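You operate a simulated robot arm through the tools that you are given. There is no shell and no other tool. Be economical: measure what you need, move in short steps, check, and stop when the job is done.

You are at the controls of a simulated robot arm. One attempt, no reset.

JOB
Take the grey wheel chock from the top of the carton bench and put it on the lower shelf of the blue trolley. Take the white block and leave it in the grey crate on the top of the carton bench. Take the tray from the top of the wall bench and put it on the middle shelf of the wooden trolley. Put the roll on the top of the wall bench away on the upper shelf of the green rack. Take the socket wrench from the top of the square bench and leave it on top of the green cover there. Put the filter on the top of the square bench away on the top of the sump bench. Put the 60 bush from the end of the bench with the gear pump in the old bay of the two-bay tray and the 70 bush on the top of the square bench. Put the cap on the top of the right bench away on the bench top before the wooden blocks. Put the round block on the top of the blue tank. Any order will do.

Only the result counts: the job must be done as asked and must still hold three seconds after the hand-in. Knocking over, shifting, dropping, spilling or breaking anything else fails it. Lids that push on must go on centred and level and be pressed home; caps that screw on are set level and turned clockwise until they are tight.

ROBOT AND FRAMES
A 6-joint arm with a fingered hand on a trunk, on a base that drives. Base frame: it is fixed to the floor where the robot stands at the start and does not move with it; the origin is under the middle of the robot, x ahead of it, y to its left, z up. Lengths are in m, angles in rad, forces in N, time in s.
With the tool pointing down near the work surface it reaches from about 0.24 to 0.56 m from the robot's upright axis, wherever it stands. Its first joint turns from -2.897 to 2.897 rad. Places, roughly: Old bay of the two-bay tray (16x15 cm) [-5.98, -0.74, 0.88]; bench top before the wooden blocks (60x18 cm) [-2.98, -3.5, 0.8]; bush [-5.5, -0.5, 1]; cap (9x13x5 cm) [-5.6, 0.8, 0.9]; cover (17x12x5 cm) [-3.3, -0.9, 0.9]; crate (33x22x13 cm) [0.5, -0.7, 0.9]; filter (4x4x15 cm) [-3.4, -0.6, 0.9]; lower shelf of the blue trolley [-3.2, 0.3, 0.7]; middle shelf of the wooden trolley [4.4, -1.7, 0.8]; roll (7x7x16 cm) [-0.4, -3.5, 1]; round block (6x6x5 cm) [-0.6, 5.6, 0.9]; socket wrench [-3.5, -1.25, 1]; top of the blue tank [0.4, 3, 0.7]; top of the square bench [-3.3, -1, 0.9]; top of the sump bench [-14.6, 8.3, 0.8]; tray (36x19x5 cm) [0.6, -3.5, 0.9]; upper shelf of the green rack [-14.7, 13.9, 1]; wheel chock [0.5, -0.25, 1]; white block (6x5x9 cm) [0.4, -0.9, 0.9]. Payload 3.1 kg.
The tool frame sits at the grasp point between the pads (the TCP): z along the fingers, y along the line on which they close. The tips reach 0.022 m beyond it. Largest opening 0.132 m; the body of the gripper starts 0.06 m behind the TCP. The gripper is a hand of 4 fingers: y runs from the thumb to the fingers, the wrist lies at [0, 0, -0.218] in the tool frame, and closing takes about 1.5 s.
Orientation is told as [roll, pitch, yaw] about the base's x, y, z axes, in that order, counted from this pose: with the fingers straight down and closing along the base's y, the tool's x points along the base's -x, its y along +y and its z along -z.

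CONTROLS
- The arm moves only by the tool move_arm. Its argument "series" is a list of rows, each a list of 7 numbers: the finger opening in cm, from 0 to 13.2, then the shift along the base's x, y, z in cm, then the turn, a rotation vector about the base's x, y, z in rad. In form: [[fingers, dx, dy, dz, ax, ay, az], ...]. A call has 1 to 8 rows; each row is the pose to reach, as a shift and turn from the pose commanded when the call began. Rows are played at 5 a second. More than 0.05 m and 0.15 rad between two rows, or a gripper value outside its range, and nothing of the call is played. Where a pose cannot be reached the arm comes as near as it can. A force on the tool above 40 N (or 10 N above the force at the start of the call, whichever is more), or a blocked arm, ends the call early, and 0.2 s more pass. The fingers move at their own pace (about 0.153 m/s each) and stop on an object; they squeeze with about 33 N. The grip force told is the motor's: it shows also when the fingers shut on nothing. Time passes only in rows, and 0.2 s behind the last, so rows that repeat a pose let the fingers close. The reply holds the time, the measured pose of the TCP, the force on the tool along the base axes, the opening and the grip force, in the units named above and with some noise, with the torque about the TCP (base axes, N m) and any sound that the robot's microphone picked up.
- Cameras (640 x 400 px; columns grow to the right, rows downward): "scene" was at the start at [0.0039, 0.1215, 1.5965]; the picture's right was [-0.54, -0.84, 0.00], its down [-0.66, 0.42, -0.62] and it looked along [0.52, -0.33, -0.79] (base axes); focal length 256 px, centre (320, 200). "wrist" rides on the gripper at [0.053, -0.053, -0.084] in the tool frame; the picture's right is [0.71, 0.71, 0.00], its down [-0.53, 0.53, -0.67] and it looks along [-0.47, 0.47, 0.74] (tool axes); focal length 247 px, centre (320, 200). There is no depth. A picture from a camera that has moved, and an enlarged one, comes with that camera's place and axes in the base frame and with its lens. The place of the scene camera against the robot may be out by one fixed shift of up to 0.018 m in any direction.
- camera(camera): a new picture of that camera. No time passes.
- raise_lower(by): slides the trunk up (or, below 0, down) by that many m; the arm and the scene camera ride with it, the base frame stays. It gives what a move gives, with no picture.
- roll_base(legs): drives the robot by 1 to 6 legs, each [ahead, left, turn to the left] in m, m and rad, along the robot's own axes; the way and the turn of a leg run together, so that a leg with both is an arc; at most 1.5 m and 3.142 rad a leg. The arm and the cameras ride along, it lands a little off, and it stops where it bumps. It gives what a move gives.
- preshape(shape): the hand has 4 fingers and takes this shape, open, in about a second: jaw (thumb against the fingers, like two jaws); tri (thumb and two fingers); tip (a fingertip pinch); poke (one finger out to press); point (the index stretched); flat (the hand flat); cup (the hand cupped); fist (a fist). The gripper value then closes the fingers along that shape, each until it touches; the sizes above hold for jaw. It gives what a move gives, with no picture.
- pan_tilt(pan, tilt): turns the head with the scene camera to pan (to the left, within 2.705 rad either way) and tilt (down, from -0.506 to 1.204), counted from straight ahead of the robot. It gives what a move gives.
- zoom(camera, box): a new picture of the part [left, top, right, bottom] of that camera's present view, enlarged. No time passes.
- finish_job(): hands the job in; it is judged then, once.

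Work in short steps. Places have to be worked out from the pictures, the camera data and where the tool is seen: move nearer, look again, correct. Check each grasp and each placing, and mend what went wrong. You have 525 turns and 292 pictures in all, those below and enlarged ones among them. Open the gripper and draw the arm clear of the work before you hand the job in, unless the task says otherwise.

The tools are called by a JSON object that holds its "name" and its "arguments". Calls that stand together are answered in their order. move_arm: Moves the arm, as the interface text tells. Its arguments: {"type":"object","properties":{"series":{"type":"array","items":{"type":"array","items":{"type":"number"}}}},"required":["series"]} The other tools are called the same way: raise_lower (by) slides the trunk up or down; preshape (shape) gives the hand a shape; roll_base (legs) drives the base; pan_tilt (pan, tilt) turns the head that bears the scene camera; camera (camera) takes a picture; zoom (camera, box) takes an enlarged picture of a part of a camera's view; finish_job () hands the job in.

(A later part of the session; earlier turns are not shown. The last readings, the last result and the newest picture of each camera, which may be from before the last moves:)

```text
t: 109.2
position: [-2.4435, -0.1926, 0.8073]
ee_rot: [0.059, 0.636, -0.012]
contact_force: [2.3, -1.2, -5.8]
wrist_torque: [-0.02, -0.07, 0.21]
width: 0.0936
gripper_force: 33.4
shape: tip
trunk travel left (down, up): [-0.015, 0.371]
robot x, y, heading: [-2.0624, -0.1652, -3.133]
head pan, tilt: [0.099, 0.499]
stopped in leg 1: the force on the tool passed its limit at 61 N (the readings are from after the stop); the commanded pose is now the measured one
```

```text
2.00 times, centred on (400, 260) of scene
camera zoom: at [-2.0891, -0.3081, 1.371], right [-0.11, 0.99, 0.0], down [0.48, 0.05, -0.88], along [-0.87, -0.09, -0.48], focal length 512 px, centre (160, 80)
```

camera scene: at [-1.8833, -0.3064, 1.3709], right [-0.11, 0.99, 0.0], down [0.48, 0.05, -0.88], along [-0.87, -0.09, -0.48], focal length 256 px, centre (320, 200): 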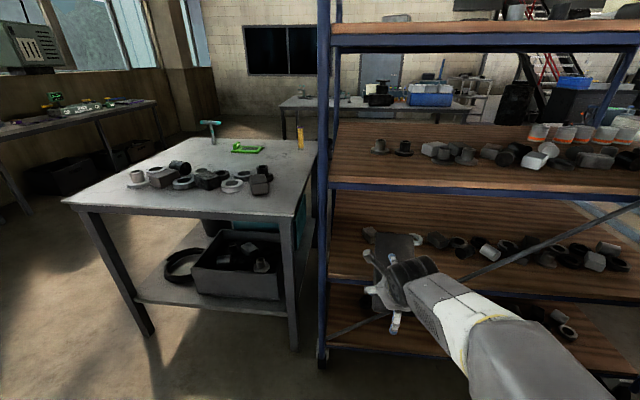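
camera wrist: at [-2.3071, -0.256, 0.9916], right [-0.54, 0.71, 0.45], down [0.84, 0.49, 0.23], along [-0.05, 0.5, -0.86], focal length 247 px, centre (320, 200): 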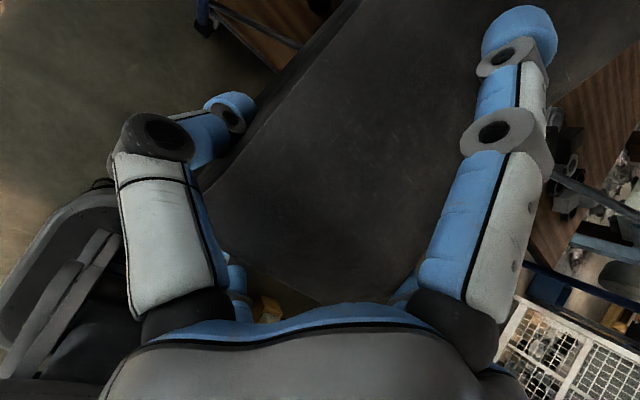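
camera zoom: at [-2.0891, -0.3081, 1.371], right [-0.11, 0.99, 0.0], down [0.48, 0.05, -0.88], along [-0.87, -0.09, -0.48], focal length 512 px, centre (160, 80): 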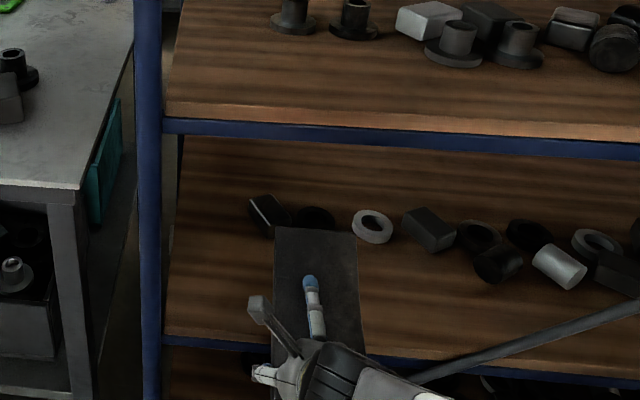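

It stops again at the same x with nothing visible in front of the nose. I suspect something unseen about the chock (underside); I back away and tip it so the camera can see its underside.

{"name": "roll_base", "arguments": {"legs": [[-0.2, 0, 0]]}}

{"name": "move_arm", "arguments": {"series": [[0, 0, 3, 4, 0, -0.14, 0], [0, 0, 6, 8, 0, -0.28, 0], [0, 0, 9, 12, 0, -0.42, 0], [0, 0, 12, 16, 0, -0.56, 0], [0, 0, 12, 20, 0, -0.7, 0], [0, 0, 12, 23, 0, -0.84, 0], [0, 0, 12, 26, 0, -0.98, 0], [0, 0, 12, 28, 0, -1.1, 0]]}}

{"name": "pan_tilt", "arguments": {"pan": -0.1, "tilt": 0.5}}

{"name": "camera", "arguments": {"camera": "scene"}}

```text
t: 110.8
position: [-2.2489, -0.1893, 0.8083]
ee_rot: [0.059, 0.639, -0.024]
contact_force: [1.3, 0.3, -5.7]
wrist_torque: [-0.06, -0.26, 0.01]
width: 0.0933
gripper_force: 32.8
shape: tip
trunk travel left (down, up): [-0.015, 0.371]
robot x, y, heading: [-1.8655, -0.1605, 3.144]
head pan, tilt: [0.099, 0.499]
```

```text
t: 112.6
position: [-2.1886, -0.0661, 0.9744]
ee_rot: [0.08, -0.444, -0.018]
contact_force: [-0.8, 0.5, -5.6]
wrist_torque: [-0.07, -0.09, -0.04]
width: 0.0933
gripper_force: 33.0
shape: tip
out of reach, approached as far as the arm can: row 6, 7, 8
trunk travel left (down, up): [-0.015, 0.371]
robot x, y, heading: [-1.8669, -0.1653, 3.143]
head pan, tilt: [0.099, 0.499]
```

```text
t: 113.3
position: [-2.1881, -0.0669, 0.9758]
ee_rot: [0.08, -0.442, -0.019]
contact_force: [-0.5, 0.3, -4.8]
wrist_torque: [-0.06, -0.08, 0.03]
width: 0.0936
gripper_force: 33.6
shape: tip
trunk travel left (down, up): [-0.015, 0.371]
robot x, y, heading: [-1.8682, -0.1607, 3.145]
head pan, tilt: [-0.099, 0.499]
```

```text
226 pictures are left
camera scene: at [-1.8962, -0.289, 1.3709], right [0.1, 1.0, 0.0], down [0.48, -0.05, -0.88], along [-0.87, 0.09, -0.48], focal length 256 px, centre (320, 200)
```

scene: 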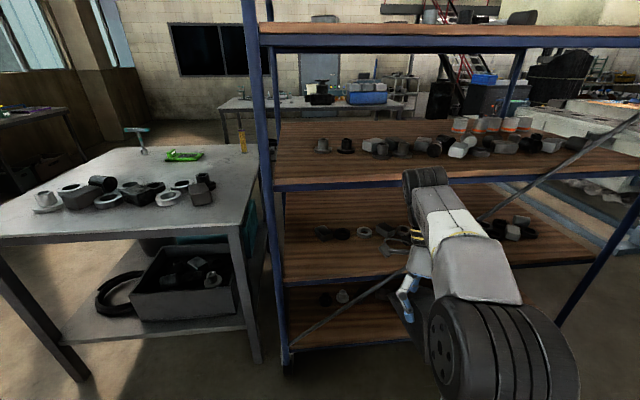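

Zooming on the held chock.

{"name": "zoom", "arguments": {"camera": "scene", "box": [350, 200, 510, 350]}}

{"name": "camera", "arguments": {"camera": "wrist"}}

```text
2.67 times, centred on (430, 275) of scene
camera zoom: at [-1.8962, -0.289, 1.3709], right [0.1, 1.0, 0.0], down [0.48, -0.05, -0.88], along [-0.87, 0.09, -0.48], focal length 683 px, centre (27, 0)
```

zoom: 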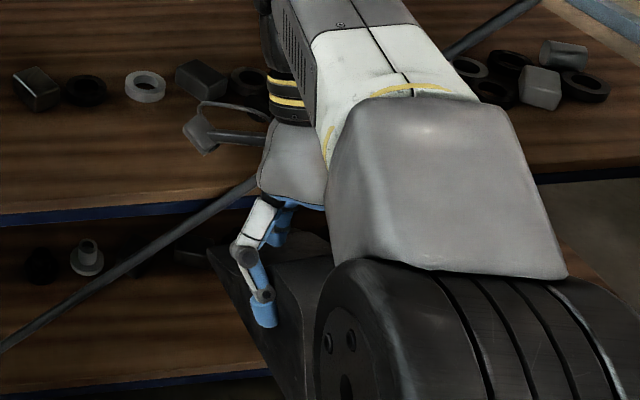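

```text
224 pictures are left
camera wrist: at [-2.272, -0.1255, 1.0238], right [-0.65, 0.72, -0.25], down [0.18, 0.47, 0.87], along [0.74, 0.52, -0.43], focal length 247 px, centre (320, 200)
```

wrist: 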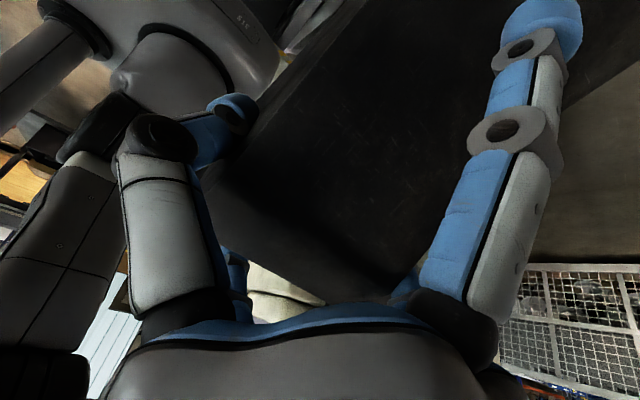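

Nothing odd visible. I restore the pitched pose with more distance from post and brace (y≈-0.06), to probe again with fine arm steps.

{"name": "move_arm", "arguments": {"series": [[0, 0, 0, -4, 0, 0.14, 0], [0, 0, 0, -8, 0, 0.28, 0], [0, 0, 0, -12, 0, 0.42, 0], [0, 0, 0, -16, 0, 0.56, 0], [0, 0, 0, -20, 0, 0.7, 0], [0, -1, 0, -24, 0, 0.84, 0], [0, -3, 0, -27, 0, 0.98, 0], [0, -6, 0, -28, 0, 1.1, 0]]}}

{"name": "camera", "arguments": {"camera": "scene"}}

```text
t: 115.1
position: [-2.2228, -0.0993, 0.7078]
ee_rot: [-0.052, 0.504, 0.01]
contact_force: [-3.5, 4.4, -4.2]
wrist_torque: [-0.14, -0.31, -0.19]
width: 0.0939
gripper_force: 33.1
shape: tip
out of reach, approached as far as the arm can: row 7, 8
trunk travel left (down, up): [-0.015, 0.371]
robot x, y, heading: [-1.8661, -0.165, 3.14]
head pan, tilt: [-0.099, 0.499]
```

```text
223 pictures are left
camera scene: at [-1.8972, -0.2891, 1.3709], right [0.1, 0.99, 0.0], down [0.48, -0.05, -0.88], along [-0.87, 0.09, -0.48], focal length 256 px, centre (320, 200)
```

scene: 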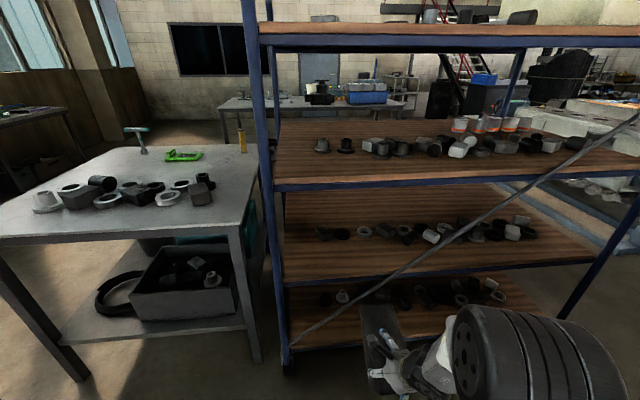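

I raise and extend the hand to a comfortable pose before probing.

{"name": "move_arm", "arguments": {"series": [[0, -1, 2, 3, 0, 0, 0], [0, -3, 4, 6, 0, 0, 0], [0, -6, 4, 9, 0, 0, 0], [0, -8, 4, 11, 0.05, 0.07, 0]]}}

{"name": "camera", "arguments": {"camera": "scene"}}

```text
t: 116.1
position: [-2.3052, -0.0571, 0.815]
ee_rot: [-0.008, 0.585, -0.002]
contact_force: [0.1, -0.4, -4.5]
wrist_torque: [-0.03, -0.25, 0.02]
width: 0.094
gripper_force: 33.1
shape: tip
trunk travel left (down, up): [-0.015, 0.371]
robot x, y, heading: [-1.8629, -0.1649, 3.143]
head pan, tilt: [-0.099, 0.499]
```

```text
222 pictures are left
camera scene: at [-1.8963, -0.289, 1.3709], right [0.1, 0.99, 0.0], down [0.48, -0.05, -0.88], along [-0.87, 0.09, -0.48], focal length 256 px, centre (320, 200)
```

scene: 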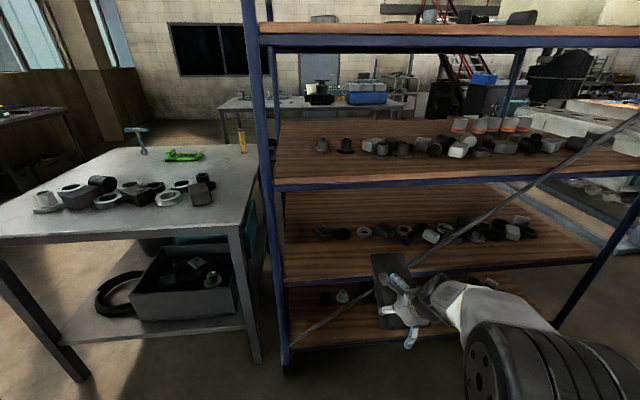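

I drive 0.1 m nearer, shift to y≈-0.12, then probe forward with fine arm steps.

{"name": "roll_base", "arguments": {"legs": [[0.1, 0, 0]]}}

{"name": "move_arm", "arguments": {"series": [[0, 0, -3, -1, 0, 0, 0], [0, 0, -6, -1.5, 0, 0, 0], [0, -1, -6, -1.5, 0, 0, 0], [0, -2, -6, -1.5, 0, 0, 0], [0, -3, -6, -1.5, 0, 0, 0], [0, -4, -6, -1.5, 0, 0, 0], [0, -5, -6, -1.5, 0, 0, 0]]}}

{"name": "camera", "arguments": {"camera": "scene"}}

```text
t: 117.2
position: [-2.409, -0.0556, 0.8155]
ee_rot: [-0.008, 0.585, -0.001]
contact_force: [0.0, -0.2, -6.0]
wrist_torque: [-0.07, -0.25, -0.01]
width: 0.0937
gripper_force: 33.3
shape: tip
trunk travel left (down, up): [-0.015, 0.371]
robot x, y, heading: [-1.9659, -0.1648, 3.142]
head pan, tilt: [-0.099, 0.499]
```

```text
t: 118.6
position: [-2.4336, -0.1165, 0.7935]
ee_rot: [-0.013, 0.557, -0.005]
contact_force: [16.0, 4.1, -9.1]
wrist_torque: [-0.14, 0.01, 0.05]
width: 0.0929
gripper_force: 33.2
shape: tip
trunk travel left (down, up): [-0.015, 0.371]
robot x, y, heading: [-1.97, -0.1629, 3.137]
head pan, tilt: [-0.099, 0.499]
stopped in row 6: the force on the tool passed its limit at 45 N (the readings are from after the stop); the commanded pose is now the measured one
```

```text
221 pictures are left
camera scene: at [-1.9975, -0.2884, 1.371], right [0.1, 0.99, 0.0], down [0.48, -0.05, -0.88], along [-0.87, 0.09, -0.48], focal length 256 px, centre (320, 200)
```

scene: 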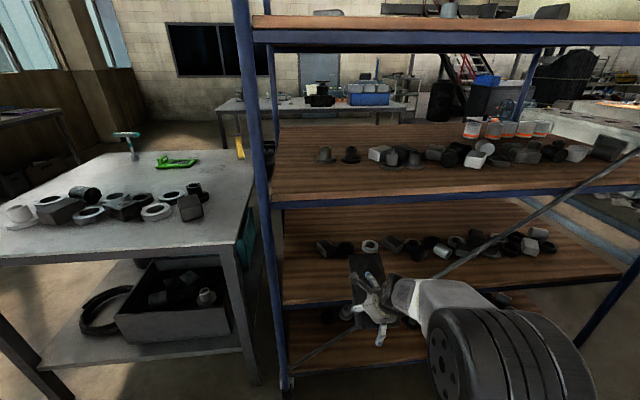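

A plane at x≈-2.6 blocks this braced front side everywhere I probed. The back (west) side shows no brace, so I'll go round the square bench to the west. Backing off, raising the trunk, and checking the lane.

{"name": "roll_base", "arguments": {"legs": [[-0.3, 0, 0]]}}

{"name": "raise_lower", "arguments": {"by": 0.3}}

{"name": "roll_base", "arguments": {"legs": [[0, 0.9, 0], [0, 0.9, 0]]}}

{"name": "pan_tilt", "arguments": {"pan": -0.1, "tilt": 0.3}}

{"name": "camera", "arguments": {"camera": "scene"}}

```text
t: 120.6
position: [-2.135, -0.1173, 0.7952]
ee_rot: [-0.01, 0.566, -0.001]
contact_force: [-0.2, -0.3, -4.6]
wrist_torque: [-0.05, -0.25, 0.02]
width: 0.0935
gripper_force: 32.4
shape: tip
trunk travel left (down, up): [-0.015, 0.371]
robot x, y, heading: [-1.6646, -0.1608, 3.142]
head pan, tilt: [-0.099, 0.499]
```

```text
t: 123.6
position: [-2.1352, -0.1172, 1.0959]
ee_rot: [-0.009, 0.566, -0.002]
contact_force: [-0.1, -1.0, -6.0]
wrist_torque: [-0.06, -0.27, -0.03]
width: 0.0933
gripper_force: 32.8
shape: tip
trunk travel left (down, up): [-0.315, 0.071]
robot x, y, heading: [-1.6715, -0.1645, 3.141]
head pan, tilt: [-0.099, 0.499]
```

```text
t: 132.5
position: [-2.124, -1.8701, 1.0944]
ee_rot: [-0.011, 0.565, 0.002]
contact_force: [0.0, -0.5, -5.7]
wrist_torque: [-0.08, -0.22, -0.01]
width: 0.0934
gripper_force: 33.1
shape: tip
trunk travel left (down, up): [-0.315, 0.071]
robot x, y, heading: [-1.6551, -1.921, -3.138]
head pan, tilt: [-0.099, 0.499]
```

```text
t: 133.2
position: [-2.1229, -1.8695, 1.0957]
ee_rot: [-0.009, 0.566, 0.002]
contact_force: [-0.1, 0.3, -4.3]
wrist_torque: [-0.05, -0.3, 0.0]
width: 0.0933
gripper_force: 32.5
shape: tip
trunk travel left (down, up): [-0.315, 0.071]
robot x, y, heading: [-1.6546, -1.9159, -3.138]
head pan, tilt: [-0.099, 0.3]
```

```text
220 pictures are left
camera scene: at [-1.6875, -2.0395, 1.6893], right [0.1, 1.0, 0.0], down [0.3, -0.03, -0.95], along [-0.95, 0.09, -0.3], focal length 256 px, centre (320, 200)
```

scene: 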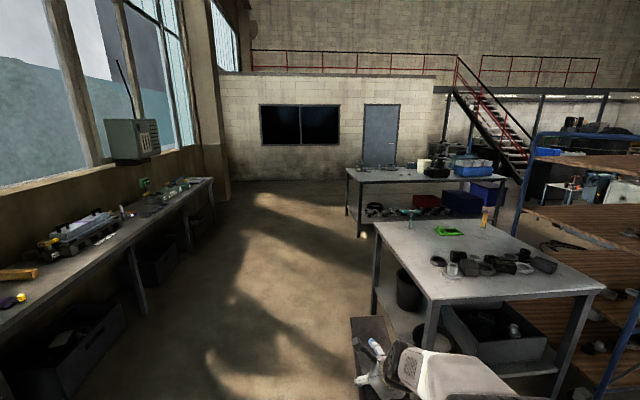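

Lane is clear to the west. I drive 2.6 m ahead and turn around to face east.

{"name": "roll_base", "arguments": {"legs": [[1.3, 0, 0], [1.3, 0, 0], [0, 0, 3.14]]}}

{"name": "pan_tilt", "arguments": {"pan": 0.5, "tilt": 0.35}}

{"name": "camera", "arguments": {"camera": "scene"}}

{"name": "pan_tilt", "arguments": {"pan": 1.7, "tilt": 0.35}}

{"name": "camera", "arguments": {"camera": "scene"}}

```text
t: 153.7
position: [-3.8449, -1.8912, 1.095]
ee_rot: [-0.01, 0.566, -3.093]
contact_force: [-0.9, -0.4, -6.4]
wrist_torque: [0.01, 0.22, -0.03]
width: 0.0932
gripper_force: 32.7
shape: tip
trunk travel left (down, up): [-0.315, 0.071]
robot x, y, heading: [-4.3159, -1.8679, 0.05]
head pan, tilt: [-0.099, 0.3]
```

```text
t: 154.7
position: [-3.8439, -1.8921, 1.0955]
ee_rot: [-0.011, 0.563, -3.092]
contact_force: [-1.0, 0.0, -5.9]
wrist_torque: [0.01, 0.28, 0.0]
width: 0.0936
gripper_force: 32.5
shape: tip
trunk travel left (down, up): [-0.315, 0.071]
robot x, y, heading: [-4.3148, -1.8703, 0.046]
head pan, tilt: [0.499, 0.351]
```

```text
219 pictures are left
camera scene: at [-4.3019, -1.6605, 1.6847], right [0.52, -0.85, 0.0], down [-0.29, -0.18, -0.94], along [0.8, 0.49, -0.34], focal length 256 px, centre (320, 200)
```

scene: 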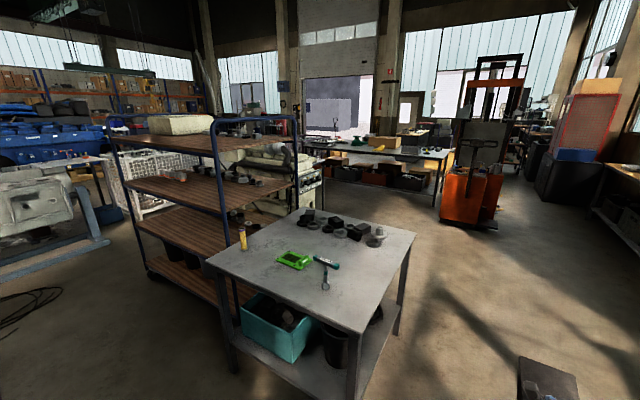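

```text
t: 156.1
position: [-3.8442, -1.8917, 1.0962]
ee_rot: [-0.01, 0.565, -3.093]
contact_force: [-1.2, -0.5, -4.6]
wrist_torque: [0.05, 0.25, 0.03]
width: 0.0934
gripper_force: 32.8
shape: tip
trunk travel left (down, up): [-0.315, 0.071]
robot x, y, heading: [-4.3157, -1.8701, 0.053]
head pan, tilt: [1.7, 0.351]
```

```text
218 pictures are left
camera scene: at [-4.3979, -1.6174, 1.6847], right [0.98, 0.18, 0.0], down [0.06, -0.34, -0.94], along [-0.17, 0.92, -0.34], focal length 256 px, centre (320, 200)
```

scene: 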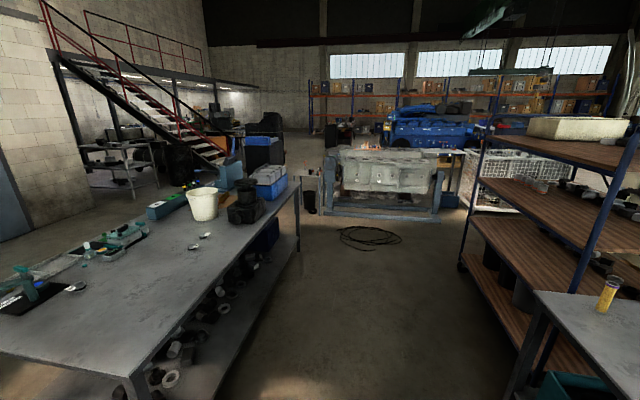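

The west side is open with no brace. I square up heading and slide left along the lane to y≈0.05.

{"name": "roll_base", "arguments": {"legs": [[0, 0, -0.05], [0, 1.0, 0], [0, 0.95, 0]]}}

{"name": "pan_tilt", "arguments": {"pan": 0.1, "tilt": 0.5}}

{"name": "camera", "arguments": {"camera": "scene"}}

```text
t: 166.2
position: [-3.8382, 0.034, 1.0957]
ee_rot: [-0.01, 0.565, 3.141]
contact_force: [-0.7, 0.7, -4.7]
wrist_torque: [0.02, 0.28, 0.02]
width: 0.0935
gripper_force: 32.6
shape: tip
trunk travel left (down, up): [-0.315, 0.071]
robot x, y, heading: [-4.3085, 0.0804, -0.001]
head pan, tilt: [1.7, 0.351]
```

```text
t: 167.9
position: [-3.8391, 0.0335, 1.0946]
ee_rot: [-0.009, 0.563, 3.141]
contact_force: [0.0, 0.0, -5.7]
wrist_torque: [0.05, 0.23, -0.01]
width: 0.0933
gripper_force: 33.5
shape: tip
trunk travel left (down, up): [-0.315, 0.071]
robot x, y, heading: [-4.3096, 0.08, -0.001]
head pan, tilt: [0.099, 0.499]
```

```text
217 pictures are left
camera scene: at [-4.2765, 0.2517, 1.671], right [0.1, -0.99, 0.0], down [-0.48, -0.05, -0.88], along [0.87, 0.09, -0.48], focal length 256 px, centre (320, 200)
```

scene: 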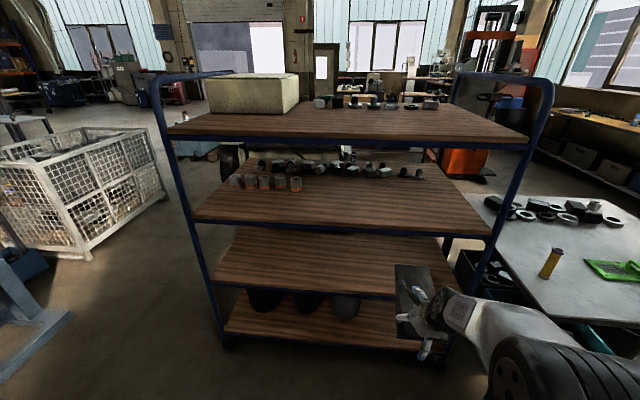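

The third shelf is empty on this side (edge x≈-3.40, z≈0.68). I pitch the hand a bit more, lower the trunk, and drive in 0.35 m.

{"name": "move_arm", "arguments": {"series": [[0, 0, 2, 0, 0, -0.1, 0], [0, 0, 4, 0, 0, -0.2, 0]]}}

{"name": "raise_lower", "arguments": {"by": -0.27}}

{"name": "roll_base", "arguments": {"legs": [[0.2, 0, 0], [0.15, 0, 0]]}}

{"name": "pan_tilt", "arguments": {"pan": 0.0, "tilt": 0.55}}

{"name": "camera", "arguments": {"camera": "scene"}}

```text
t: 168.5
position: [-3.8362, 0.0642, 1.096]
ee_rot: [-0.034, 0.694, -3.142]
contact_force: [0.1, 0.4, -6.3]
wrist_torque: [0.09, 0.26, 0.02]
width: 0.0935
gripper_force: 32.9
shape: tip
out of reach, approached as far as the arm can: row 2
trunk travel left (down, up): [-0.315, 0.071]
robot x, y, heading: [-4.3076, 0.0814, 0.001]
head pan, tilt: [0.099, 0.499]
```

```text
t: 171.2
position: [-3.8358, 0.0642, 0.826]
ee_rot: [-0.037, 0.694, -3.142]
contact_force: [0.3, 0.0, -6.5]
wrist_torque: [0.03, 0.26, 0.02]
width: 0.0934
gripper_force: 33.2
shape: tip
trunk travel left (down, up): [-0.045, 0.341]
robot x, y, heading: [-4.3092, 0.0779, 0.006]
head pan, tilt: [0.099, 0.499]
```

```text
t: 173.8
position: [-3.4826, 0.059, 0.8255]
ee_rot: [-0.037, 0.693, 3.133]
contact_force: [0.2, -0.1, -5.6]
wrist_torque: [0.02, 0.29, -0.01]
width: 0.0935
gripper_force: 33.1
shape: tip
trunk travel left (down, up): [-0.045, 0.341]
robot x, y, heading: [-3.9505, 0.077, -0.008]
head pan, tilt: [0.099, 0.499]
```

```text
t: 174.5
position: [-3.4818, 0.0585, 0.825]
ee_rot: [-0.037, 0.693, 3.132]
contact_force: [0.5, 1.4, -5.5]
wrist_torque: [0.04, 0.3, 0.0]
width: 0.0936
gripper_force: 33.0
shape: tip
trunk travel left (down, up): [-0.045, 0.341]
robot x, y, heading: [-3.9525, 0.08, -0.006]
head pan, tilt: [0.0, 0.55]
```

```text
216 pictures are left
camera scene: at [-3.9224, 0.241, 1.3958], right [-0.01, -1.0, 0.0], down [-0.52, 0.0, -0.85], along [0.85, -0.01, -0.52], focal length 256 px, centre (320, 200)
```

scene: 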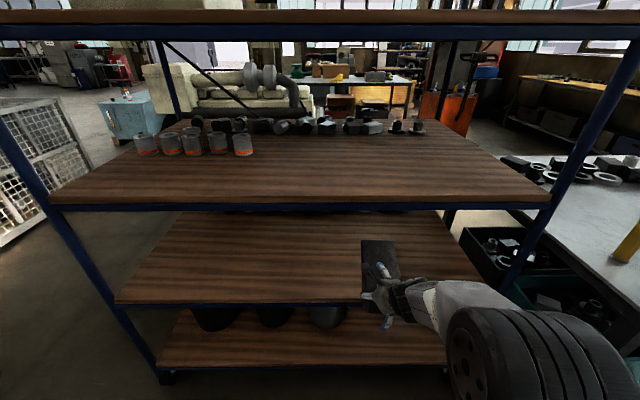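

No contact yet; shelf edge ≈ -3.38. I drive 0.15 m further.

{"name": "roll_base", "arguments": {"legs": [[0.15, 0, 0]]}}

{"name": "camera", "arguments": {"camera": "scene"}}

```text
t: 175.9
position: [-3.33, 0.0576, 0.8238]
ee_rot: [-0.036, 0.691, 3.135]
contact_force: [-0.1, -0.3, -5.5]
wrist_torque: [-0.01, 0.28, -0.03]
width: 0.0935
gripper_force: 33.3
shape: tip
trunk travel left (down, up): [-0.045, 0.341]
robot x, y, heading: [-3.8, 0.0777, -0.007]
head pan, tilt: [0.0, 0.55]
```

```text
215 pictures are left
camera scene: at [-3.7692, 0.2398, 1.3958], right [-0.01, -1.0, 0.0], down [-0.52, 0.0, -0.85], along [0.85, -0.01, -0.52], focal length 256 px, centre (320, 200)
```

scene: 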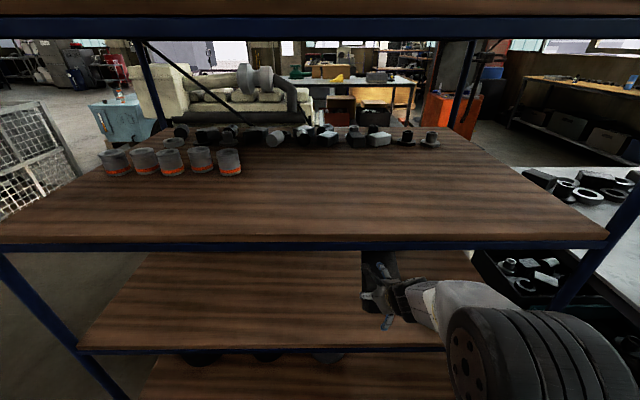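

Inside the shelf gap. I lower in small steps till the heel touches.

{"name": "move_arm", "arguments": {"series": [[0, 0, 0, -1.5, 0, 0, 0], [0, 0, 0, -3, 0, 0, 0], [0, 0, 0, -4, 0, 0, 0], [0, 0, 0, -4.7, 0, 0, 0], [0, 0, 0, -5.4, 0, 0, 0], [0, 0, 0, -6, 0, 0, 0]]}}

{"name": "camera", "arguments": {"camera": "wrist"}}

```text
t: 177.3
position: [-3.3312, 0.0571, 0.7643]
ee_rot: [-0.035, 0.693, 3.132]
contact_force: [0.8, 0.4, -5.4]
wrist_torque: [0.05, 0.25, 0.0]
width: 0.0935
gripper_force: 33.1
shape: tip
trunk travel left (down, up): [-0.045, 0.341]
robot x, y, heading: [-3.8045, 0.0812, -0.009]
head pan, tilt: [0.0, 0.55]
```

```text
214 pictures are left
camera wrist: at [-3.3451, 0.107, 0.8649], right [0.55, -0.71, 0.43], down [-0.82, -0.54, 0.16], along [0.12, -0.45, -0.89], focal length 247 px, centre (320, 200)
```

wrist: 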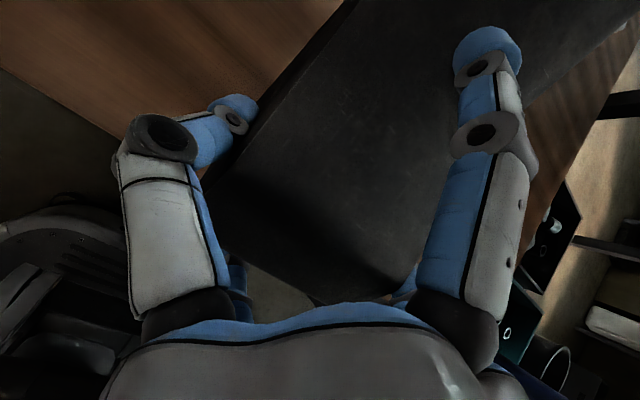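

No contact yet; I shift 2 cm further in and keep lowering.

{"name": "move_arm", "arguments": {"series": [[0, 1, 0, -0.5, 0, 0, 0], [0, 2, 0, -1, 0, 0, 0], [0, 2.5, 0, -1.5, 0, 0, 0], [0, 2.5, 0, -2, 0, 0, 0], [0, 2.5, 0, -2.5, 0, 0, 0], [0, 2.5, 0, -3, 0, 0, 0]]}}

```text
t: 178.7
position: [-3.3068, 0.0585, 0.7424]
ee_rot: [-0.036, 0.712, 3.136]
contact_force: [-3.2, 5.1, 41.2]
wrist_torque: [-0.91, -0.2, -0.06]
width: 0.0931
gripper_force: 33.4
shape: tip
trunk travel left (down, up): [-0.045, 0.341]
robot x, y, heading: [-3.8078, 0.0775, -0.005]
head pan, tilt: [0.0, 0.55]
```

Heel touches at TCP 0.742, but the contact lies ahead of the pinch axis; I lift, reduce the pitch to ~23°, and set down again so pressing flattens the chock.

{"name": "move_arm", "arguments": {"series": [[0, -0.5, 0, 1.5, 0, 0, 0], [0, -1, 0, 3, 0, 0.1, 0], [0, -1.5, 0, 3, 0, 0.2, 0], [0, -2, 0, 3, 0, 0.3, 0]]}}

{"name": "camera", "arguments": {"camera": "scene"}}

{"name": "camera", "arguments": {"camera": "wrist"}}

```text
t: 179.7
position: [-3.3184, 0.0788, 0.7636]
ee_rot: [-0.121, 0.504, 3.137]
contact_force: [1.0, -1.0, -6.2]
wrist_torque: [0.07, 0.22, 0.02]
width: 0.0929
gripper_force: 33.3
shape: tip
out of reach, approached as far as the arm can: row 2, 3, 4
trunk travel left (down, up): [-0.045, 0.341]
robot x, y, heading: [-3.8019, 0.077, -0.005]
head pan, tilt: [0.0, 0.55]
```

```text
213 pictures are left
camera scene: at [-3.7702, 0.24, 1.3957], right [-0.01, -1.0, 0.0], down [-0.52, 0.0, -0.85], along [0.85, -0.01, -0.52], focal length 256 px, centre (320, 200)
```

scene: 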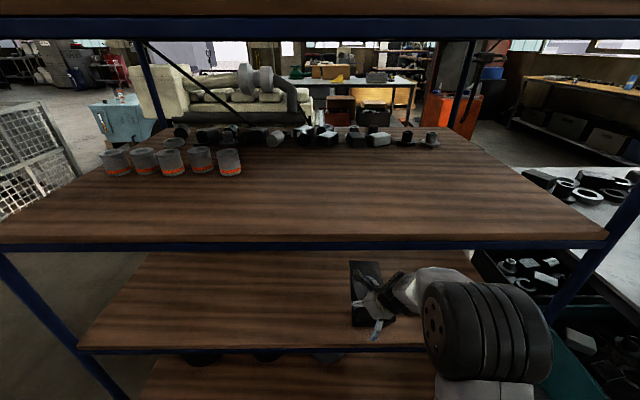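

```text
212 pictures are left
camera wrist: at [-3.3164, 0.1192, 0.8682], right [0.66, -0.71, 0.27], down [-0.75, -0.6, 0.27], along [-0.03, -0.38, -0.93], focal length 247 px, centre (320, 200)
```

wrist: 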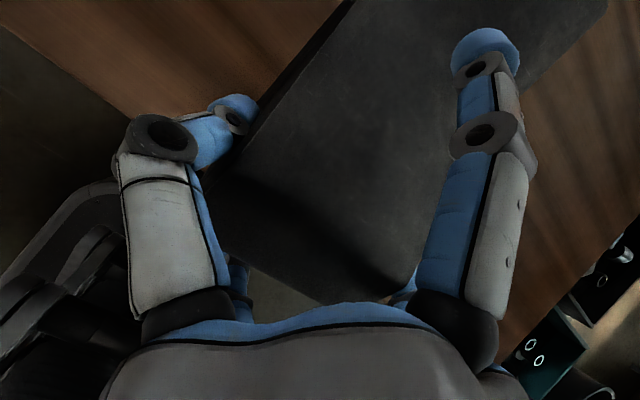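

The arm came out rolled 0.12 rad. I try correcting the roll with the hand slightly nearer to me.

{"name": "move_arm", "arguments": {"series": [[0, -0.7, 0, 0.5, -0.06, 0.0, 0], [0, -1.5, -1, 1, -0.12, 0.0, 0], [0, -1.5, -1, 1, -0.12, 0.05, 0]]}}

```text
t: 180.5
position: [-3.3344, 0.0665, 0.7743]
ee_rot: [0.018, 0.45, -3.08]
contact_force: [-0.1, -0.6, -5.3]
wrist_torque: [0.0, 0.24, 0.02]
width: 0.0928
gripper_force: 32.9
shape: tip
trunk travel left (down, up): [-0.045, 0.341]
robot x, y, heading: [-3.801, 0.0784, -0.007]
head pan, tilt: [0.0, 0.55]
```

Roll fixed, pitch 26°. Lowering and pressing gently.

{"name": "move_arm", "arguments": {"series": [[0, 0.8, 0, -1, 0, 0, 0], [0, 1.2, 0, -2, 0, 0, 0], [0, 1.2, 0, -3, 0, 0, 0], [0, 1.2, 0, -3.5, 0, 0, 0], [0, 1.2, 0, -4, 0, 0, 0]]}}

{"name": "camera", "arguments": {"camera": "wrist"}}

```text
t: 181.7
position: [-3.3155, 0.0644, 0.7434]
ee_rot: [0.019, 0.478, -3.083]
contact_force: [1.9, -0.8, 18.5]
wrist_torque: [0.84, 0.48, -0.06]
width: 0.0926
gripper_force: 32.7
shape: tip
trunk travel left (down, up): [-0.045, 0.341]
robot x, y, heading: [-3.8027, 0.0776, -0.007]
head pan, tilt: [0.0, 0.55]
stopped in row 5: the force on the tool passed its limit at 42 N (the readings are from after the stop); the commanded pose is now the measured one
```

```text
211 pictures are left
camera wrist: at [-3.3099, 0.1185, 0.8408], right [0.66, -0.67, 0.34], down [-0.75, -0.56, 0.36], along [-0.05, -0.49, -0.87], focal length 247 px, centre (320, 200)
```

wrist: 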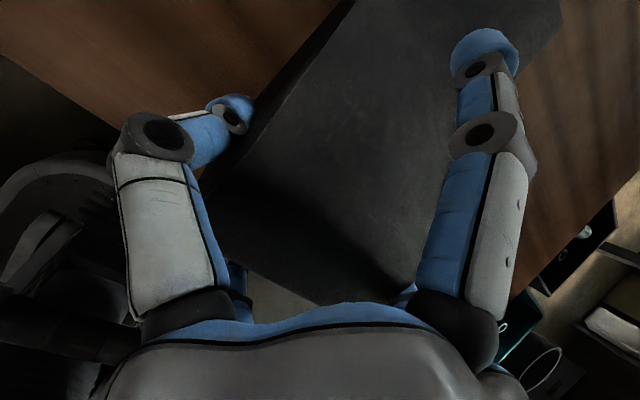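

Heel corner is on the shelf ~4 cm inside the edge. I release by opening slightly so the nose settles down.

{"name": "move_arm", "arguments": {"series": [[9.6, 0, 0, 0.3, 0, 0, 0], [9.9, 0, 0, 0.3, 0, 0, 0], [10.3, 0, 0, 0.3, 0, 0, 0], [10.8, 0, 0, 0.3, 0, 0, 0], [11.5, 0, 0, 0.3, 0, 0, 0], [12.5, 0, 0, 0.3, 0, 0, 0]]}}

{"name": "camera", "arguments": {"camera": "wrist"}}

{"name": "zoom", "arguments": {"camera": "scene", "box": [270, 220, 510, 370]}}

```text
t: 183.1
position: [-3.3158, 0.0641, 0.7432]
ee_rot: [0.019, 0.469, -3.082]
contact_force: [-0.2, -0.6, -1.0]
wrist_torque: [0.02, 0.02, 0.01]
width: 0.1252
gripper_force: 0.1
shape: tip
trunk travel left (down, up): [-0.045, 0.341]
robot x, y, heading: [-3.8036, 0.0744, -0.006]
head pan, tilt: [0.0, 0.55]
```

```text
210 pictures are left
camera wrist: at [-3.311, 0.1193, 0.841], right [0.67, -0.67, 0.33], down [-0.74, -0.56, 0.37], along [-0.06, -0.49, -0.87], focal length 247 px, centre (320, 200)
```

wrist: 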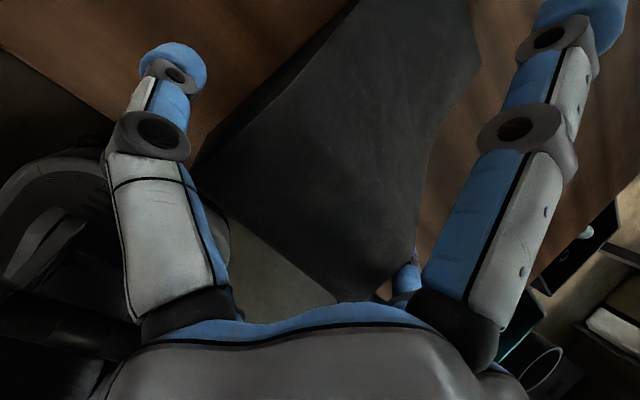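

```text
2.67 times, centred on (390, 295) of scene
camera zoom: at [-3.7708, 0.2398, 1.3958], right [-0.01, -1.0, 0.0], down [-0.52, 0.0, -0.85], along [0.85, -0.01, -0.52], focal length 683 px, centre (133, -53)
```

zoom: 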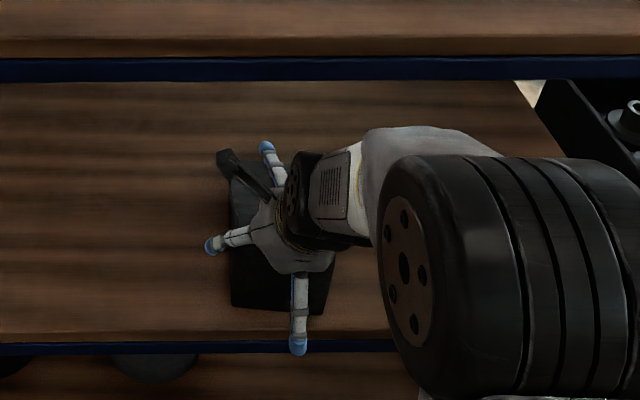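

The chock lies flat on the lower shelf. I lift the hand 4 cm along its axis and back the robot away.

{"name": "move_arm", "arguments": {"series": [[13.2, -0.5, 0, 1.5, 0, 0, 0], [13.2, -1.5, 0, 3.5, 0, 0, 0], [13.2, -3, 0, 5, 0, 0, 0]]}}

{"name": "roll_base", "arguments": {"legs": [[-0.4, 0, 0]]}}

{"name": "camera", "arguments": {"camera": "scene"}}

```text
t: 183.9
position: [-3.3486, 0.0655, 0.7952]
ee_rot: [0.019, 0.47, -3.081]
contact_force: [0.2, 0.2, -0.6]
wrist_torque: [0.02, -0.01, 0.0]
width: 0.132
gripper_force: 0.0
shape: tip
trunk travel left (down, up): [-0.045, 0.341]
robot x, y, heading: [-3.8061, 0.0771, -0.006]
head pan, tilt: [0.0, 0.55]
```

```text
t: 186.4
position: [-3.7439, 0.0664, 0.7948]
ee_rot: [0.018, 0.47, -3.085]
contact_force: [0.1, 1.1, 0.1]
wrist_torque: [-0.02, 0.01, 0.01]
width: 0.1319
gripper_force: 0.1
shape: tip
trunk travel left (down, up): [-0.045, 0.341]
robot x, y, heading: [-4.196, 0.0818, -0.015]
head pan, tilt: [0.0, 0.55]
```

```text
208 pictures are left
camera scene: at [-4.166, 0.2436, 1.3958], right [-0.01, -1.0, 0.0], down [-0.52, 0.01, -0.85], along [0.85, -0.01, -0.52], focal length 256 px, centre (320, 200)
```

scene: 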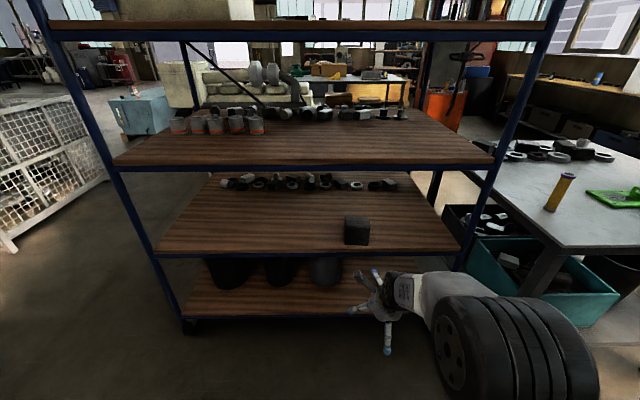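

Chock is done. Now I raise the trunk, straighten the hand, and slide right to face the square bench's west side for the wrench.

{"name": "raise_lower", "arguments": {"by": 0.3}}

{"name": "move_arm", "arguments": {"series": [[13.2, -2, 0, 2, 0, 0.13, 0], [13.2, -4, 0, 4, 0, 0.26, 0], [13.2, -6, 0, 6, 0, 0.39, 0], [13.2, -8, 0, 8, 0, 0.47, 0]]}}

{"name": "roll_base", "arguments": {"legs": [[0, -1.08, 0]]}}

{"name": "pan_tilt", "arguments": {"pan": 0.0, "tilt": 0.65}}

{"name": "camera", "arguments": {"camera": "scene"}}

```text
t: 189.4
position: [-3.7427, 0.0679, 1.0955]
ee_rot: [0.018, 0.47, -3.086]
contact_force: [-0.5, 0.7, 0.2]
wrist_torque: [-0.03, 0.0, -0.01]
width: 0.1319
gripper_force: 0.2
shape: tip
trunk travel left (down, up): [-0.345, 0.041]
robot x, y, heading: [-4.1965, 0.0847, -0.015]
head pan, tilt: [0.0, 0.55]
```

```text
t: 190.4
position: [-3.8218, 0.0669, 1.1777]
ee_rot: [-0.008, -0.003, -3.093]
contact_force: [0.8, 1.3, 0.5]
wrist_torque: [0.0, -0.01, 0.02]
width: 0.1319
gripper_force: 0.0
shape: tip
trunk travel left (down, up): [-0.345, 0.041]
robot x, y, heading: [-4.1978, 0.0812, -0.008]
head pan, tilt: [0.0, 0.55]
```

```text
t: 195.9
position: [-3.8418, -1.029, 1.1772]
ee_rot: [-0.006, 0.001, -3.105]
contact_force: [0.1, 0.1, 1.4]
wrist_torque: [0.0, 0.0, 0.0]
width: 0.1318
gripper_force: 0.0
shape: tip
trunk travel left (down, up): [-0.345, 0.041]
robot x, y, heading: [-4.2122, -1.0099, -0.024]
head pan, tilt: [0.0, 0.55]
```

```text
t: 196.6
position: [-3.8412, -1.0292, 1.177]
ee_rot: [-0.008, 0.0, -3.106]
contact_force: [-0.6, 0.2, -0.6]
wrist_torque: [0.02, -0.01, -0.03]
width: 0.1318
gripper_force: 0.1
shape: tip
trunk travel left (down, up): [-0.345, 0.041]
robot x, y, heading: [-4.2164, -1.0126, -0.024]
head pan, tilt: [0.0, 0.649]
```

```text
207 pictures are left
camera scene: at [-4.1868, -0.8479, 1.6881], right [-0.03, -1.0, 0.0], down [-0.6, 0.02, -0.8], along [0.8, -0.02, -0.6], focal length 256 px, centre (320, 200)
```

scene: 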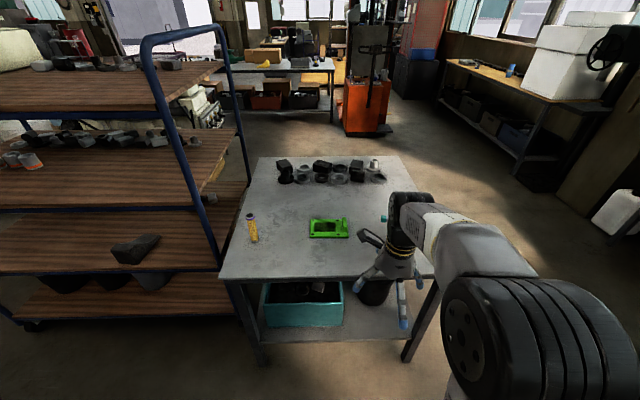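

The wrench is behind my hand. I swing the hand left and drive 0.32 m forward.

{"name": "move_arm", "arguments": {"series": [[13.2, 0, 4.5, 0, 0, 0, 0], [13.2, 0, 9, 0, 0, 0, 0], [13.2, 0, 13.5, 0, 0, 0, 0], [13.2, 0, 18, 1, 0, 0, 0], [13.2, 0, 22, 2, 0, 0, 0], [13.2, 0, 26, 2, 0, 0, 0]]}}

{"name": "roll_base", "arguments": {"legs": [[0.31, 0, 0.024]]}}

{"name": "pan_tilt", "arguments": {"pan": -0.3, "tilt": 0.75}}

{"name": "camera", "arguments": {"camera": "scene"}}

```text
t: 198.0
position: [-3.8426, -0.7692, 1.197]
ee_rot: [-0.005, 0.001, -3.106]
contact_force: [-0.5, -0.2, 0.8]
wrist_torque: [0.0, 0.0, -0.01]
width: 0.1318
gripper_force: 0.0
shape: tip
trunk travel left (down, up): [-0.345, 0.041]
robot x, y, heading: [-4.2192, -1.0107, -0.029]
head pan, tilt: [0.0, 0.649]
```

```text
t: 200.1
position: [-3.5385, -0.7634, 1.1977]
ee_rot: [-0.007, -0.001, -3.075]
contact_force: [0.8, 0.5, 0.3]
wrist_torque: [-0.03, 0.04, -0.01]
width: 0.132
gripper_force: 0.0
shape: tip
trunk travel left (down, up): [-0.345, 0.041]
robot x, y, heading: [-3.9063, -1.0149, 0.004]
head pan, tilt: [0.0, 0.649]
```

```text
t: 200.9
position: [-3.5388, -0.7626, 1.1974]
ee_rot: [-0.007, 0.0, -3.074]
contact_force: [0.5, -0.5, -0.5]
wrist_torque: [0.01, -0.01, 0.0]
width: 0.1317
gripper_force: 0.1
shape: tip
trunk travel left (down, up): [-0.345, 0.041]
robot x, y, heading: [-3.9043, -1.0104, 0.007]
head pan, tilt: [-0.3, 0.75]
```

```text
206 pictures are left
camera scene: at [-3.8879, -0.8745, 1.6795], right [-0.29, -0.96, 0.0], down [-0.65, 0.2, -0.73], along [0.7, -0.21, -0.68], focal length 256 px, centre (320, 200)
```

scene: 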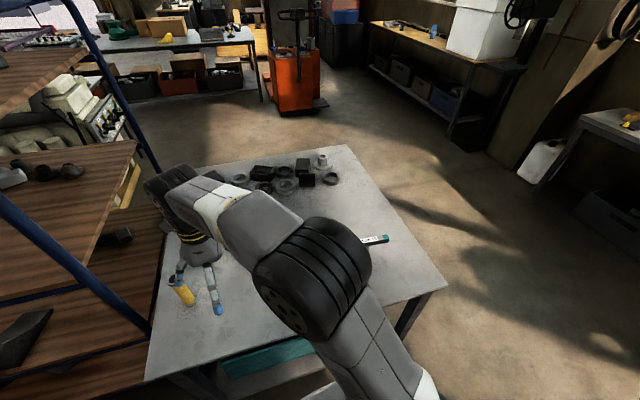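

The arm hides the wrench; I use the wrist camera by moving the hand to about [-3.42,-0.93].

{"name": "move_arm", "arguments": {"series": [[13.2, 2, -3, 0, 0, 0, 0], [13.2, 4, -6, 0, 0, 0, 0], [13.2, 6, -9, 0, 0, 0, 0], [13.2, 9, -12, 0, 0, 0, 0], [13.2, 11, -15, 0, 0, 0, 0]]}}

{"name": "camera", "arguments": {"camera": "wrist"}}

{"name": "camera", "arguments": {"camera": "scene"}}

```text
t: 202.1
position: [-3.4294, -0.9125, 1.1985]
ee_rot: [-0.007, 0.001, -3.075]
contact_force: [-0.7, -0.3, -0.7]
wrist_torque: [-0.01, -0.01, -0.02]
width: 0.1317
gripper_force: 0.1
shape: tip
trunk travel left (down, up): [-0.345, 0.041]
robot x, y, heading: [-3.9109, -1.0136, -0.0]
head pan, tilt: [-0.3, 0.75]
```

```text
205 pictures are left
camera wrist: at [-3.3805, -0.8578, 1.2829], right [0.75, -0.66, -0.01], down [-0.49, -0.56, 0.66], along [-0.44, -0.5, -0.75], focal length 247 px, centre (320, 200)
```

wrist: 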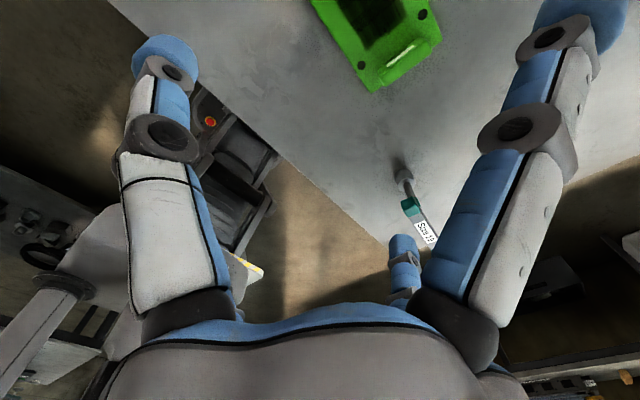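

```text
204 pictures are left
camera scene: at [-3.8872, -0.8756, 1.6796], right [-0.29, -0.96, 0.0], down [-0.65, 0.2, -0.73], along [0.7, -0.21, -0.68], focal length 256 px, centre (320, 200)
```

scene: 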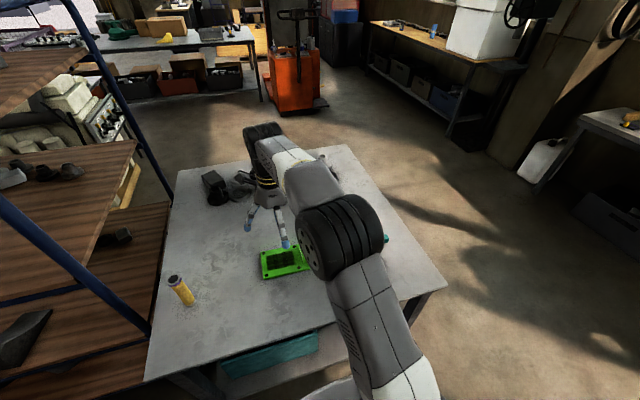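

Wrench T-bar is at ≈[-3.434,-1.14,1.056], bar along y, standing upright. I zoom on the cover to see its top.

{"name": "zoom", "arguments": {"camera": "scene", "box": [210, 200, 370, 300]}}

{"name": "zoom", "arguments": {"camera": "wrist", "box": [300, 0, 460, 100]}}

```text
4.00 times, centred on (290, 250) of scene
camera zoom: at [-3.8872, -0.8756, 1.6796], right [-0.29, -0.96, 0.0], down [-0.65, 0.2, -0.73], along [0.7, -0.21, -0.68], focal length 1024 px, centre (440, 0)
```

zoom: 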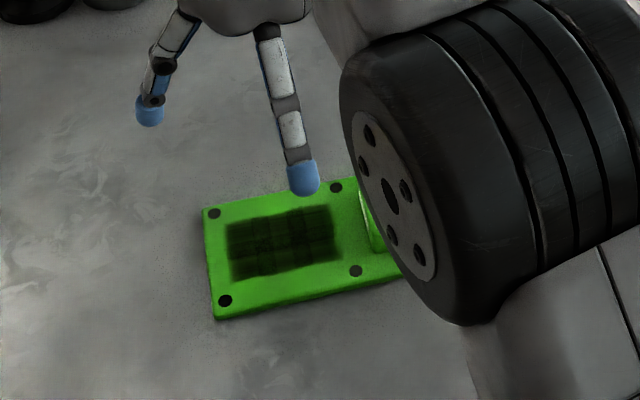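

```text
4.00 times, centred on (380, 50) of wrist
camera zoom: at [-3.3805, -0.8578, 1.2829], right [0.75, -0.66, -0.01], down [-0.49, -0.56, 0.66], along [-0.44, -0.5, -0.75], focal length 988 px, centre (80, 800)
```

zoom: 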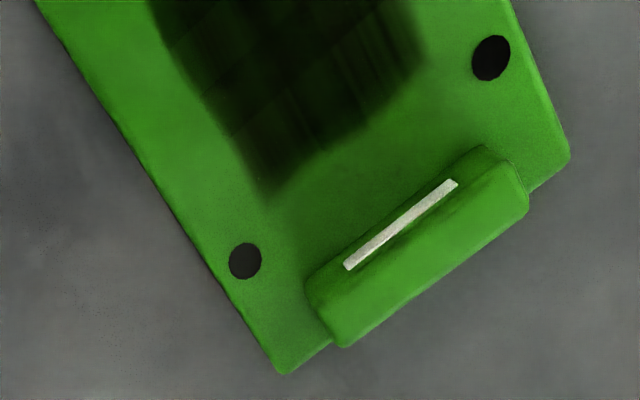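

The plate is flat with centre ≈[-3.353,-0.90]. I turn the hand +1.5 rad so thumb/finger close along x, while moving over the wrench.

{"name": "move_arm", "arguments": {"series": [[13.2, 0, 0, 0, 0, 0, 0.15], [13.2, 0, -2, 0, 0, 0, 0.3], [13.2, 0, -4, 0, 0, 0, 0.45], [13.2, 0, -6, 0, 0, 0, 0.6], [13.2, 0, -8, 0, 0, 0, 0.75], [13.2, 0, -10, 0, 0, 0, 0.9], [13.2, 0, -12, 0, 0, 0, 1.05], [13.2, 0, -14, 0, 0, 0, 1.2]]}}

{"name": "move_arm", "arguments": {"series": [[13.2, 0, -3, 0, 0, 0, 0.15], [13.2, 0, -6, 0, 0, 0, 0.3], [13.2, -0.5, -8, 0, 0, 0, 0.3]]}}

{"name": "camera", "arguments": {"camera": "wrist"}}

{"name": "camera", "arguments": {"camera": "scene"}}

```text
t: 203.9
position: [-3.4296, -1.0551, 1.1982]
ee_rot: [-0.008, 0.001, -1.874]
contact_force: [-0.3, -0.4, -0.2]
wrist_torque: [-0.01, 0.0, -0.03]
width: 0.1318
gripper_force: 0.1
shape: tip
trunk travel left (down, up): [-0.345, 0.041]
robot x, y, heading: [-3.9087, -1.0109, 0.004]
head pan, tilt: [-0.3, 0.75]
```

```text
t: 204.7
position: [-3.4317, -1.1346, 1.1979]
ee_rot: [-0.008, 0.0, -1.573]
contact_force: [-0.3, 0.4, -0.4]
wrist_torque: [-0.01, -0.02, 0.0]
width: 0.1319
gripper_force: 0.0
shape: tip
trunk travel left (down, up): [-0.345, 0.041]
robot x, y, heading: [-3.9061, -1.0092, -0.002]
head pan, tilt: [-0.3, 0.75]
```

```text
201 pictures are left
camera wrist: at [-3.4856, -1.0819, 1.282], right [0.71, 0.71, 0.0], down [0.53, -0.53, 0.66], along [0.47, -0.47, -0.75], focal length 247 px, centre (320, 200)
```

wrist: 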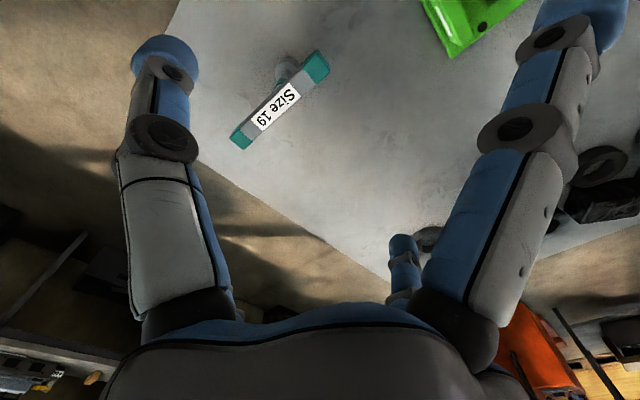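

```text
200 pictures are left
camera scene: at [-3.8881, -0.8751, 1.6795], right [-0.29, -0.96, 0.0], down [-0.65, 0.2, -0.73], along [0.7, -0.21, -0.68], focal length 256 px, centre (320, 200)
```

scene: 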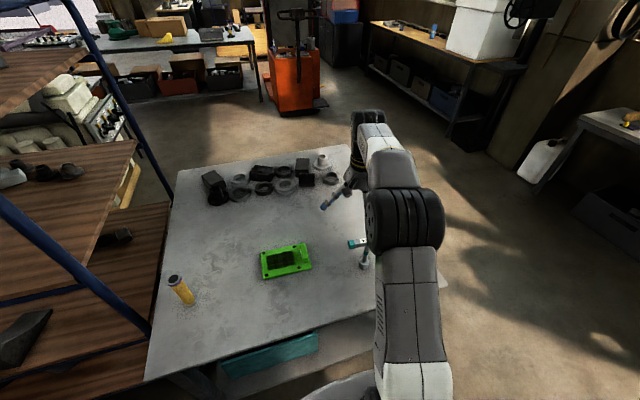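

Stereo places the T-bar centre at [-3.449,-1.184,1.027], along y. I descend onto it (TCP z≈1.018) and close.

{"name": "move_arm", "arguments": {"series": [[13.2, -1, -2.5, -2, 0, 0, 0], [13.2, -1.7, -4.9, -5, 0, 0, 0], [13.2, -1.7, -4.9, -9, 0, 0, 0], [13.2, -1.7, -4.9, -13, 0, 0, 0], [13.2, -1.7, -4.9, -16, 0, 0, 0], [13.2, -1.7, -4.9, -18, 0, 0, 0]]}}

{"name": "camera", "arguments": {"camera": "wrist"}}

```text
t: 206.1
position: [-3.4526, -1.1817, 1.0166]
ee_rot: [-0.007, 0.0, -1.577]
contact_force: [0.7, -0.8, -1.3]
wrist_torque: [-0.02, -0.01, 0.01]
width: 0.132
gripper_force: 0.1
shape: tip
trunk travel left (down, up): [-0.345, 0.041]
robot x, y, heading: [-3.9056, -1.0139, 0.006]
head pan, tilt: [-0.3, 0.75]
```

```text
199 pictures are left
camera wrist: at [-3.505, -1.1296, 1.101], right [0.71, 0.7, 0.0], down [0.53, -0.53, 0.66], along [0.47, -0.47, -0.75], focal length 247 px, centre (320, 200)
```

wrist: 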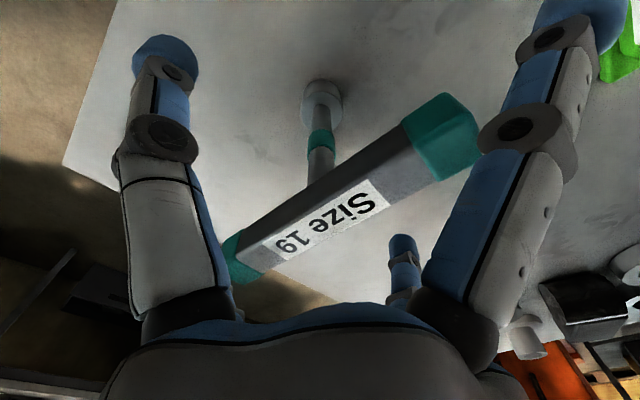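

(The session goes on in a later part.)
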